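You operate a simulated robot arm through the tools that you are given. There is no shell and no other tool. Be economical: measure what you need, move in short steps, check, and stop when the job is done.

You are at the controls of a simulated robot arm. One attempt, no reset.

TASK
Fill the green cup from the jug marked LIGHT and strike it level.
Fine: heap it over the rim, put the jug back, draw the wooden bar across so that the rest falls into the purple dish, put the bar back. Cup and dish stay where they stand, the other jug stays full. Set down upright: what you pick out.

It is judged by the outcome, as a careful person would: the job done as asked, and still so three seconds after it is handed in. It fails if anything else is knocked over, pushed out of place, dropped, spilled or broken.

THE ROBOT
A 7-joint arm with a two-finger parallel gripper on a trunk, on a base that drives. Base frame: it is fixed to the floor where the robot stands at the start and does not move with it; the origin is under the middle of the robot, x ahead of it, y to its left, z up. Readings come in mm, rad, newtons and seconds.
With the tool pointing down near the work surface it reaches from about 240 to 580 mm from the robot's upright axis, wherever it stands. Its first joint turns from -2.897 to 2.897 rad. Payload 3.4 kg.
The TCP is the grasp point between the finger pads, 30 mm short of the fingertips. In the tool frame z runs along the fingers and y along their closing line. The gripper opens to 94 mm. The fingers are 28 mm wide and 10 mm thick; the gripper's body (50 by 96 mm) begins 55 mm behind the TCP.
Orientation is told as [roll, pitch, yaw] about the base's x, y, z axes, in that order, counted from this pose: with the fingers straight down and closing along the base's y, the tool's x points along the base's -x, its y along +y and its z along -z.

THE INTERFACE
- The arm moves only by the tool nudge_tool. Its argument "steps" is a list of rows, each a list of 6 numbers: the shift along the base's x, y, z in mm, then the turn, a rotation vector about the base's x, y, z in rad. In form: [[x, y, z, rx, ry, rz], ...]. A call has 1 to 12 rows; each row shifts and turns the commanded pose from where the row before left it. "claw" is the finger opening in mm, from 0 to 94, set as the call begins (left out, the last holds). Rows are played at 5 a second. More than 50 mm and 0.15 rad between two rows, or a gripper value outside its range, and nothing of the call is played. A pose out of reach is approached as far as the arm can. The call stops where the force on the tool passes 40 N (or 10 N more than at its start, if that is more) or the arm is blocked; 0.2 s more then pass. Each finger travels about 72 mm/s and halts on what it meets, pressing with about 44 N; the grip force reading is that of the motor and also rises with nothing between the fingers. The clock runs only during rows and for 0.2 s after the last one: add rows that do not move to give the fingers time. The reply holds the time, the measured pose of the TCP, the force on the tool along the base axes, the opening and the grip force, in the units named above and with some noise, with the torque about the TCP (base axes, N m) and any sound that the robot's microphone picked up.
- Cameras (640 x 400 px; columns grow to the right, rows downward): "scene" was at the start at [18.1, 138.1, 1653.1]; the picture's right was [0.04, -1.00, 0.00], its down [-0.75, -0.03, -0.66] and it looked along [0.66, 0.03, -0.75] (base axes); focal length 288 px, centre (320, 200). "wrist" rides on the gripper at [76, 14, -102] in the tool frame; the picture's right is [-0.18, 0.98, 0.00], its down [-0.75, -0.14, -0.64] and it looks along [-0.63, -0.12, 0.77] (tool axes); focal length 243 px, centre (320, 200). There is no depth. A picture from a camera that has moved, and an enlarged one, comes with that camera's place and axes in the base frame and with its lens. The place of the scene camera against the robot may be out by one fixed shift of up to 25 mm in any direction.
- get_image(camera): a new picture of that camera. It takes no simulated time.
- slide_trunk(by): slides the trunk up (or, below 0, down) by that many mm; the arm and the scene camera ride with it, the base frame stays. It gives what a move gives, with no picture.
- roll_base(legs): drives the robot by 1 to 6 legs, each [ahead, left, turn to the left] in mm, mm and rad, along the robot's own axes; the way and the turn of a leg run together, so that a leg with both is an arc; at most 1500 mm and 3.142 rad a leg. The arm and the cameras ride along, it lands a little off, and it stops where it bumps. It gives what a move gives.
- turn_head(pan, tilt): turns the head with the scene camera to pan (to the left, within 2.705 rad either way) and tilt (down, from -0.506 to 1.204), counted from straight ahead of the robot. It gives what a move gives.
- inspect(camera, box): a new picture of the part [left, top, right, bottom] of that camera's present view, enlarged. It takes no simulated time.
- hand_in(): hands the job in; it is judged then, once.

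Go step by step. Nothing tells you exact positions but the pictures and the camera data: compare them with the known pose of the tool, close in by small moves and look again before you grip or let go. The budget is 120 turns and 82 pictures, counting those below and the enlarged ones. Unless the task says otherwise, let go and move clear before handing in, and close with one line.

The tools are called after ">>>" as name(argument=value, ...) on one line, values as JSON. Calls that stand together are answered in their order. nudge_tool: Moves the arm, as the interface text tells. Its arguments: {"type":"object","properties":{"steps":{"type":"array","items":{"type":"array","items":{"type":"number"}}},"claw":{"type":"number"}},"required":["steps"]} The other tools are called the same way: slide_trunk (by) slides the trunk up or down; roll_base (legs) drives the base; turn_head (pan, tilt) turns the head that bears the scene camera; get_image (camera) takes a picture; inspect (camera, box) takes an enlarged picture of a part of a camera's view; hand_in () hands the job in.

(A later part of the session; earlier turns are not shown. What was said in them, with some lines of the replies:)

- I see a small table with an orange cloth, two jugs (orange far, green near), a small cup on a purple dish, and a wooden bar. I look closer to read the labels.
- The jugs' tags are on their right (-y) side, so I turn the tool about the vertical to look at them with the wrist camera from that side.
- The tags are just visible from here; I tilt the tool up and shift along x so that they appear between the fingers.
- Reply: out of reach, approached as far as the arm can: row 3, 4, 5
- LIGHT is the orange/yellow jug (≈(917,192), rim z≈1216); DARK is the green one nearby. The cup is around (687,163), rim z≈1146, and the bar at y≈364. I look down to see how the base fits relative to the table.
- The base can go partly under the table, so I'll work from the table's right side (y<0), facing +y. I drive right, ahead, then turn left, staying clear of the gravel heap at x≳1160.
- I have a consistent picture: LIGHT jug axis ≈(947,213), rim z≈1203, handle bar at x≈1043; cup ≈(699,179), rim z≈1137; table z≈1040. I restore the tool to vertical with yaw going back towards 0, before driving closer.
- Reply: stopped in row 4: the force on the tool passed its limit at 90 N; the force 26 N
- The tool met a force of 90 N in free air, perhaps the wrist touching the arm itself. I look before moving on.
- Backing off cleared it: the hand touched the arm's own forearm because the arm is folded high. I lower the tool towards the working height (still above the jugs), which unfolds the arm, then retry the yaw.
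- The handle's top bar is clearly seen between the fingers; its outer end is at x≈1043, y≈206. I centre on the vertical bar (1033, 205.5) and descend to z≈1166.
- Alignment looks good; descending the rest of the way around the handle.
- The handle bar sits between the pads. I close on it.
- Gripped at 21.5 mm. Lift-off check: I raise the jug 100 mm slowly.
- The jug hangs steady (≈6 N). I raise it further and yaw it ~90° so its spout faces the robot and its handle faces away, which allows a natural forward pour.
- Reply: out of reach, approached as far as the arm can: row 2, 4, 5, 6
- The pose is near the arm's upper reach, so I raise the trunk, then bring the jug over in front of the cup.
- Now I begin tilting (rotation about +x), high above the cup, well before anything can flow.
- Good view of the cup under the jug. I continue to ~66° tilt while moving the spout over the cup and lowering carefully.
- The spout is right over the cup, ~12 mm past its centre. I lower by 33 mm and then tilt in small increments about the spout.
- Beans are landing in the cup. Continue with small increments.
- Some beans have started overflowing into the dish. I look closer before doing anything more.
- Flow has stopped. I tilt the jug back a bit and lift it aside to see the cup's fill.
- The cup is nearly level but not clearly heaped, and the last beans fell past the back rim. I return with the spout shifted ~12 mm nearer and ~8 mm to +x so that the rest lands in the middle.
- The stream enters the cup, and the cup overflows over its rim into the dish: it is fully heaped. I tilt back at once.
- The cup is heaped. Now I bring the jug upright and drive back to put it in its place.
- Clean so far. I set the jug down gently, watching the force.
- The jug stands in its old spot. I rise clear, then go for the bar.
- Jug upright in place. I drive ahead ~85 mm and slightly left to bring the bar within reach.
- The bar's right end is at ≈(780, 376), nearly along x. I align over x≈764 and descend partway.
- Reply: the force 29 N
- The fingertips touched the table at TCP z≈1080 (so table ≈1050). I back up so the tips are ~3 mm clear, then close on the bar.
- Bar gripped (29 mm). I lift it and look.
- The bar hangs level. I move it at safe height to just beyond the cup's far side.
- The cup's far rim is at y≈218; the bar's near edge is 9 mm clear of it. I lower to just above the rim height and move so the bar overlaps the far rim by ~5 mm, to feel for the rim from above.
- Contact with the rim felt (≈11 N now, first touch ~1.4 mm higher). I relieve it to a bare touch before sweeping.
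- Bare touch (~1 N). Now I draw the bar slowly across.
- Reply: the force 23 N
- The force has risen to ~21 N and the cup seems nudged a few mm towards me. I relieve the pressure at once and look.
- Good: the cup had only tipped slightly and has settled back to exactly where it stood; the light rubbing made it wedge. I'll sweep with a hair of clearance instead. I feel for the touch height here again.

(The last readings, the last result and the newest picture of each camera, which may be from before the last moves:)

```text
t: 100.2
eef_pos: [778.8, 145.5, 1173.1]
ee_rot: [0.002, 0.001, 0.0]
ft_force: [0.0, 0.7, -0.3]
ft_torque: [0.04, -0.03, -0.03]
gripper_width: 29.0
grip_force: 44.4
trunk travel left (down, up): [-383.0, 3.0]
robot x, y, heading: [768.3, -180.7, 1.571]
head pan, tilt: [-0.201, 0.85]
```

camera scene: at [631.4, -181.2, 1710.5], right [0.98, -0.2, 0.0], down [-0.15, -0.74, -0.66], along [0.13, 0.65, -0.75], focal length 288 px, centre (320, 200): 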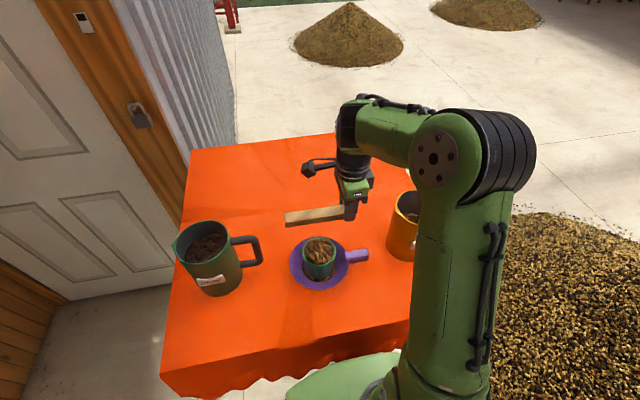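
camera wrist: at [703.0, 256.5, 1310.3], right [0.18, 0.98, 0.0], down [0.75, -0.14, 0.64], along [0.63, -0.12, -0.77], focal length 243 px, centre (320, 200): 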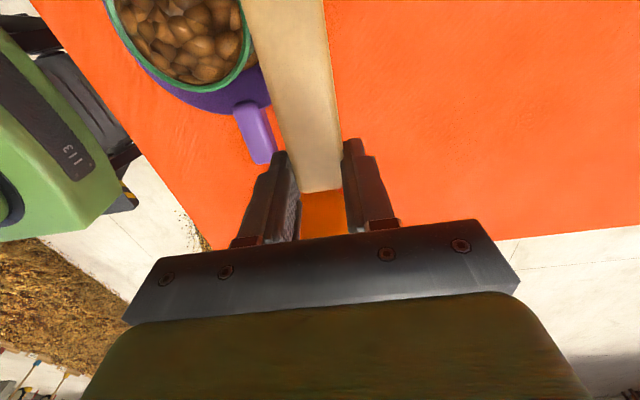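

>>> nudge_tool(steps=[[0, -4, 0.1, 0, 0, 0], [0, -4, 0, 0, 0, 0], [0, -4, 0, 0, 0, 0]])

>>> nudge_tool(steps=[[0, -5, 0, 0, 0, 0], [0, -5, 0, 0, 0, 0], [0, -5, 0, 0, 0, 0], [0, -5, 0, 0, 0, 0], [0, 0, 0, 0, 0, 0]])

>>> inspect(camera="scene", box=[290, 210, 370, 290])

```text
t: 101.0
eef_pos: [780.6, 133.4, 1174.1]
ee_rot: [-0.001, 0.0, 0.0]
ft_force: [0.5, 0.8, -0.4]
ft_torque: [-0.01, -0.05, 0.01]
gripper_width: 28.7
grip_force: 44.1
trunk travel left (down, up): [-383.0, 3.0]
robot x, y, heading: [768.5, -178.5, 1.572]
head pan, tilt: [-0.201, 0.85]
```

```text
t: 102.2
eef_pos: [780.2, 113.9, 1174.7]
ee_rot: [0.0, 0.001, 0.0]
ft_force: [-0.1, 0.6, -0.5]
ft_torque: [-0.01, -0.02, 0.01]
gripper_width: 29.0
grip_force: 44.2
trunk travel left (down, up): [-383.0, 3.0]
robot x, y, heading: [767.2, -178.8, 1.573]
head pan, tilt: [-0.201, 0.85]
```

```text
5.00 times, centred on (330, 250) of scene
camera zoom: at [631.4, -180.6, 1710.5], right [0.98, -0.2, 0.0], down [-0.15, -0.74, -0.66], along [0.13, 0.65, -0.75], focal length 1443 px, centre (270, -50)
```

zoom: 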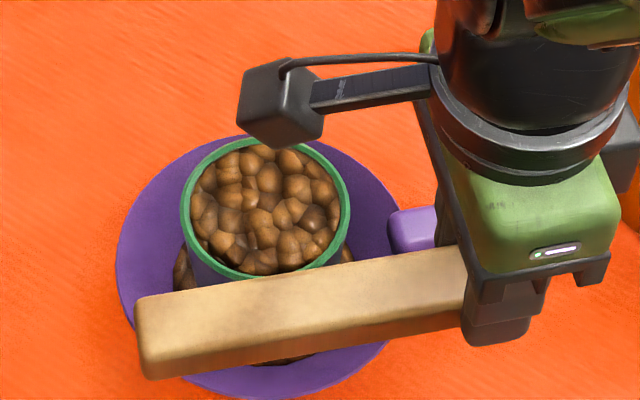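

Swept across cleanly. I raise the bar and inspect the surface of the cup.

>>> nudge_tool(steps=[[0, -8, 2, 0, 0, 0], [0, -8, 10, 0, 0, 0], [0, 0, 20, 0, 0, 0], [20, 0, 20, 0, 0, 0], [40, 0, 0, 0, 0, 0], [20, 0, 0, 0, 0, 0], [0, 0, 0, 0, 0, 0]])

>>> inspect(camera="scene", box=[300, 215, 360, 265])

>>> get_image(camera="scene")

```text
t: 103.8
eef_pos: [860.3, 98.3, 1226.1]
ee_rot: [-0.003, -0.001, 0.0]
ft_force: [-0.6, -0.6, -1.1]
ft_torque: [0.01, 0.0, -0.01]
gripper_width: 29.1
grip_force: 44.0
trunk travel left (down, up): [-383.0, 3.0]
robot x, y, heading: [767.5, -178.4, 1.567]
head pan, tilt: [-0.201, 0.85]
```

```text
8.00 times, centred on (330, 240) of scene
camera zoom: at [631.2, -181.0, 1710.5], right [0.98, -0.2, 0.0], down [-0.15, -0.74, -0.66], along [0.13, 0.65, -0.75], focal length 2308 px, centre (240, -120)
```

zoom: 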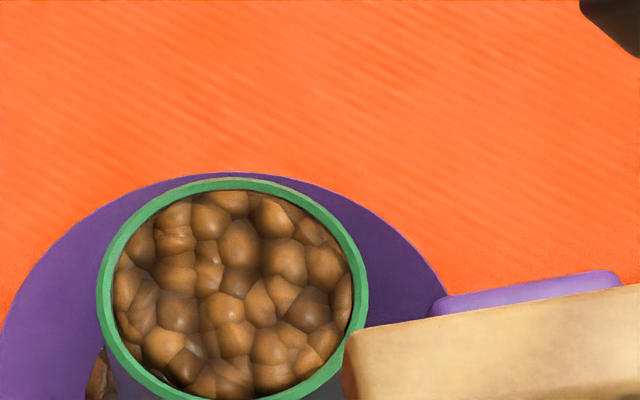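

```text
14 pictures are left
camera scene: at [631.2, -181.0, 1710.5], right [0.98, -0.2, 0.0], down [-0.15, -0.74, -0.66], along [0.13, 0.65, -0.75], focal length 288 px, centre (320, 200)
```

scene: 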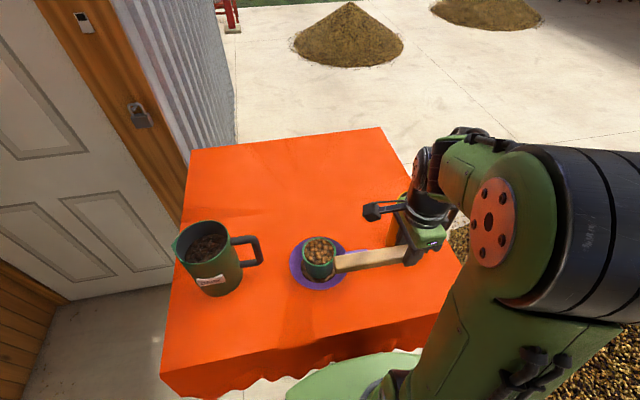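

The cup is level and the table clean. I return the bar to its place: raise, move back over to (766, 377), and lower.

>>> nudge_tool(steps=[[-30, 0, 12, 0, 0, 0], [-34, 0, 0, 0, 0, 0], [-30, 20, 0, 0, 0, -0.005], [0, 40, 0, 0, 0, -0.005], [0, 40, 0, 0, 0, -0.005], [0, 40, 0, 0, 0, 0], [0, 40, 0, 0, 0, 0], [0, 40, 0, 0, 0, 0], [0, 40, 0, 0, 0, 0], [0, 19, 0, 0, 0, 0], [0, 0, 0, 0, 0, 0]])

>>> get_image(camera="scene")

```text
t: 106.2
eef_pos: [764.9, 375.6, 1239.1]
ee_rot: [-0.001, 0.002, -0.016]
ft_force: [0.0, -0.3, -0.7]
ft_torque: [-0.03, -0.07, -0.01]
gripper_width: 29.2
grip_force: 44.2
trunk travel left (down, up): [-383.0, 3.0]
robot x, y, heading: [768.3, -181.0, 1.575]
head pan, tilt: [-0.201, 0.85]
```

```text
13 pictures are left
camera scene: at [631.4, -181.4, 1710.6], right [0.98, -0.2, 0.0], down [-0.15, -0.74, -0.66], along [0.13, 0.65, -0.75], focal length 288 px, centre (320, 200)
```

scene: 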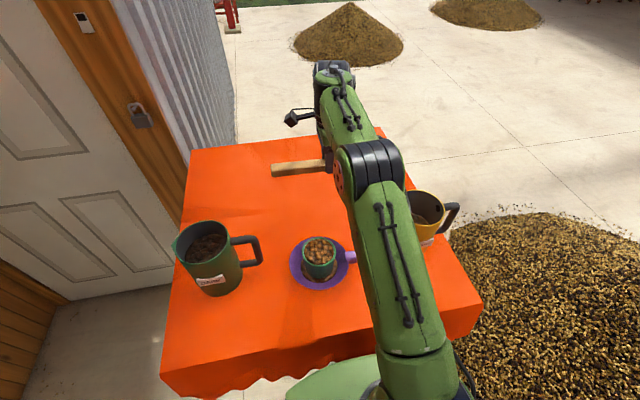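

>>> nudge_tool(steps=[[1, 1, -30, 0, -0.009, 0], [0, 0, -30, 0, 0, 0], [0, 0, -30, 0, 0, 0], [0, 0, -30, 0, 0, 0], [0, 0, -20, 0, 0, 0], [0, 0, -8, 0, 0, 0], [0, 0, -3, 0, 0, 0], [0, 0, 0, 0, 0, 0]])

>>> nudge_tool(steps=[[0, 0, -2, 0, 0, 0], [0, 0, -1, 0, 0, 0], [0, 0, 0, 0, 0, 0]])

```text
t: 108.0
eef_pos: [766.0, 378.0, 1087.0]
ee_rot: [0.0, -0.008, -0.015]
ft_force: [0.6, -0.8, -1.2]
ft_torque: [0.01, -0.09, 0.0]
gripper_width: 28.9
grip_force: 44.2
trunk travel left (down, up): [-383.0, 3.0]
robot x, y, heading: [771.7, -181.3, 1.568]
head pan, tilt: [-0.201, 0.85]
```

```text
t: 108.8
eef_pos: [766.5, 378.6, 1083.6]
ee_rot: [0.0, -0.008, -0.016]
ft_force: [0.6, 0.0, -0.2]
ft_torque: [0.02, -0.05, -0.01]
gripper_width: 29.1
grip_force: 44.0
trunk travel left (down, up): [-383.0, 3.0]
robot x, y, heading: [769.6, -180.2, 1.572]
head pan, tilt: [-0.201, 0.85]
```

>>> nudge_tool(steps=[[0, 0, -0.6, 0, 0, 0], [0, 0, 0, 0, 0, 0]])

>>> nudge_tool(steps=[[0, 0, 0, 0, 0, 0], [0, 0, 0, 0, 0, 0], [0, 0, 0, 0, 0, 0]], claw=60)

>>> get_image(camera="wrist")

```text
t: 109.4
eef_pos: [766.7, 377.2, 1083.4]
ee_rot: [0.0, -0.009, -0.016]
ft_force: [-0.3, -0.6, -0.9]
ft_torque: [0.02, -0.02, 0.0]
gripper_width: 29.1
grip_force: 43.7
trunk travel left (down, up): [-383.0, 3.0]
robot x, y, heading: [767.5, -180.1, 1.575]
head pan, tilt: [-0.201, 0.85]
```

```text
t: 110.2
eef_pos: [765.3, 377.9, 1083.1]
ee_rot: [0.0, -0.009, -0.015]
ft_force: [0.0, -0.7, 0.1]
ft_torque: [0.0, 0.01, -0.02]
gripper_width: 59.9
grip_force: 0.2
trunk travel left (down, up): [-383.0, 3.0]
robot x, y, heading: [768.6, -179.5, 1.574]
head pan, tilt: [-0.201, 0.85]
```

```text
12 pictures are left
camera wrist: at [689.5, 393.4, 1185.8], right [0.2, 0.98, 0.0], down [0.75, -0.15, 0.65], along [0.64, -0.13, -0.76], focal length 243 px, centre (320, 200)
```

wrist: 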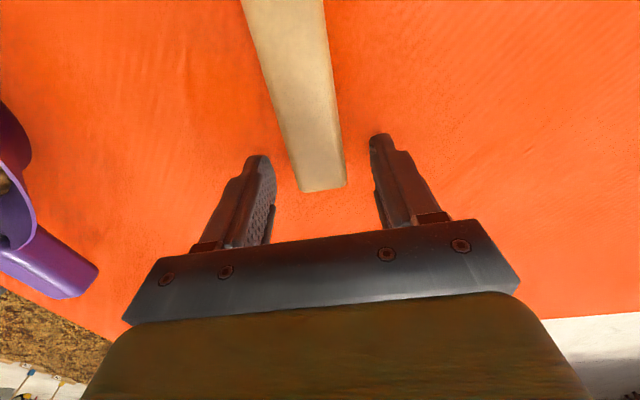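

The bar lies back where it was. I rise clear, back the robot off a little, and take a last look.

>>> nudge_tool(steps=[[0, 0, 15, 0, 0, 0], [0, 0, 30, 0, 0, 0], [0, 0, 40, 0, 0, 0], [0, 0, 40, 0, 0, 0], [0, 0, 40, 0, 0, 0], [0, 0, 20, 0, 0, 0], [0, 0, 0, 0, 0, 0]])

>>> roll_base(legs=[[-280, 0, 0]])

>>> get_image(camera="scene")

>>> get_image(camera="wrist")

```text
t: 111.8
eef_pos: [764.1, 378.7, 1267.5]
ee_rot: [0.001, -0.008, -0.016]
ft_force: [0.0, 0.5, -0.9]
ft_torque: [-0.02, -0.01, 0.02]
gripper_width: 59.9
grip_force: 0.1
trunk travel left (down, up): [-383.0, 3.0]
robot x, y, heading: [769.1, -179.3, 1.572]
head pan, tilt: [-0.201, 0.85]
```

```text
t: 113.8
eef_pos: [762.8, 96.4, 1267.7]
ee_rot: [-0.001, -0.008, -0.013]
ft_force: [0.3, -0.6, -0.3]
ft_torque: [0.01, -0.01, 0.03]
gripper_width: 59.9
grip_force: 0.2
trunk travel left (down, up): [-383.0, 3.0]
robot x, y, heading: [768.3, -463.1, 1.575]
head pan, tilt: [-0.201, 0.85]
```

```text
11 pictures are left
camera scene: at [632.1, -463.7, 1710.5], right [0.98, -0.19, 0.0], down [-0.15, -0.74, -0.66], along [0.13, 0.65, -0.75], focal length 288 px, centre (320, 200)
```

scene: 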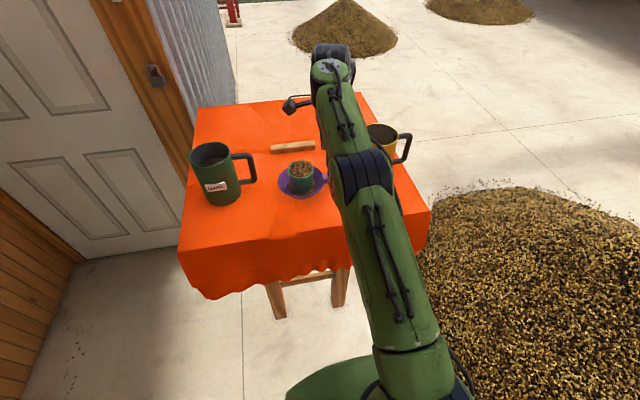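

```text
10 pictures are left
camera wrist: at [686.1, 112.2, 1369.1], right [0.2, 0.98, 0.0], down [0.75, -0.15, 0.65], along [0.64, -0.13, -0.76], focal length 243 px, centre (320, 200)
```

wrist: 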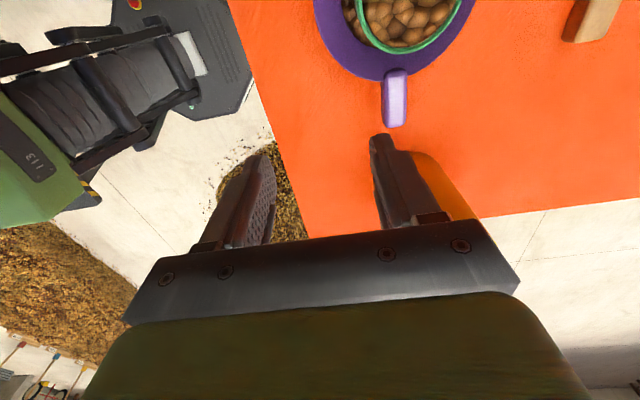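

>>> inspect(camera="scene", box=[250, 130, 340, 205])

>>> inspect(camera="wrist", box=[300, 0, 480, 130])

```text
5.33 times, centred on (295, 168) of scene
camera zoom: at [632.1, -463.7, 1710.5], right [0.98, -0.19, 0.0], down [-0.15, -0.74, -0.66], along [0.13, 0.65, -0.75], focal length 1539 px, centre (453, 373)
```

zoom: 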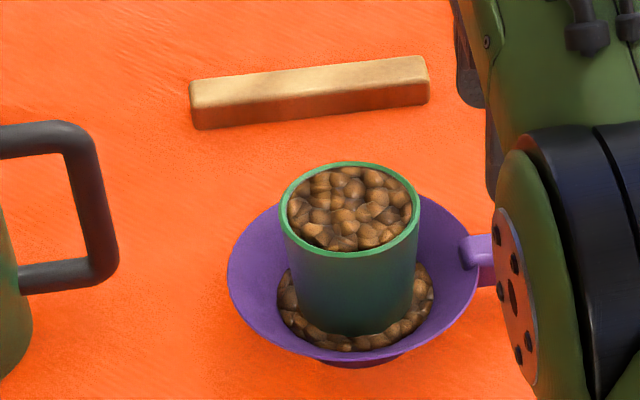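

```text
3.08 times, centred on (390, 65) of wrist
camera zoom: at [686.1, 112.2, 1369.1], right [0.2, 0.98, 0.0], down [0.75, -0.15, 0.65], along [0.64, -0.13, -0.76], focal length 746 px, centre (105, 615)
```

zoom: 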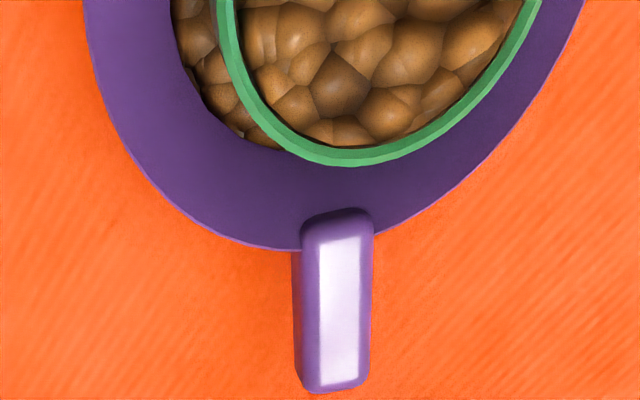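

I check closely whether the surface is really flush with the rim.

>>> inspect(camera="scene", box=[286, 154, 318, 180])

>>> inspect(camera="wrist", box=[340, 0, 440, 60])

```text
15.38 times, centred on (302, 167) of scene
camera zoom: at [632.1, -463.7, 1710.5], right [0.98, -0.19, 0.0], down [-0.15, -0.74, -0.66], along [0.13, 0.65, -0.75], focal length 4439 px, centre (597, 708)
```

zoom: 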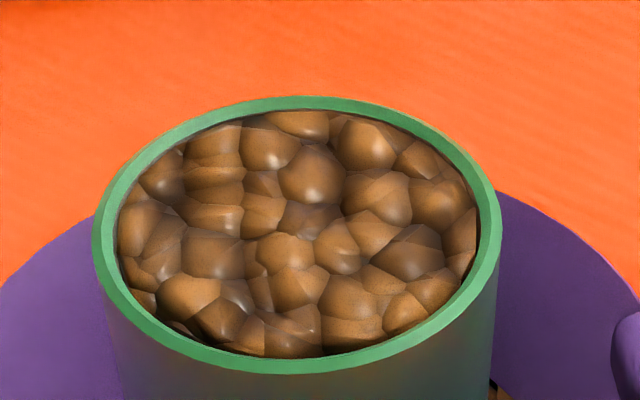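

```text
6.40 times, centred on (390, 30) of wrist
camera zoom: at [686.1, 112.2, 1369.1], right [0.2, 0.98, 0.0], down [0.75, -0.15, 0.65], along [0.64, -0.13, -0.76], focal length 1553 px, centre (-128, 1288)
```

zoom: 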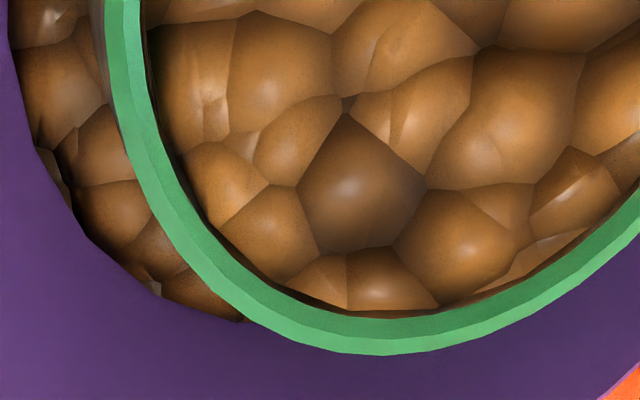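

The surface is flush with the rim all round, and the surplus lies in the dish. Both jugs stand upright, the bar is back, and the gripper is clear, so I hand in.

>>> hand_in()

```text
The job is handed in.
```

I filled the green cup from the LIGHT jug and struck it level. The surplus is in the purple dish, the jug and bar are back in place, and the DARK jug was not touched. The cup tipped slightly for a moment during the strike, then settled back where it stood.
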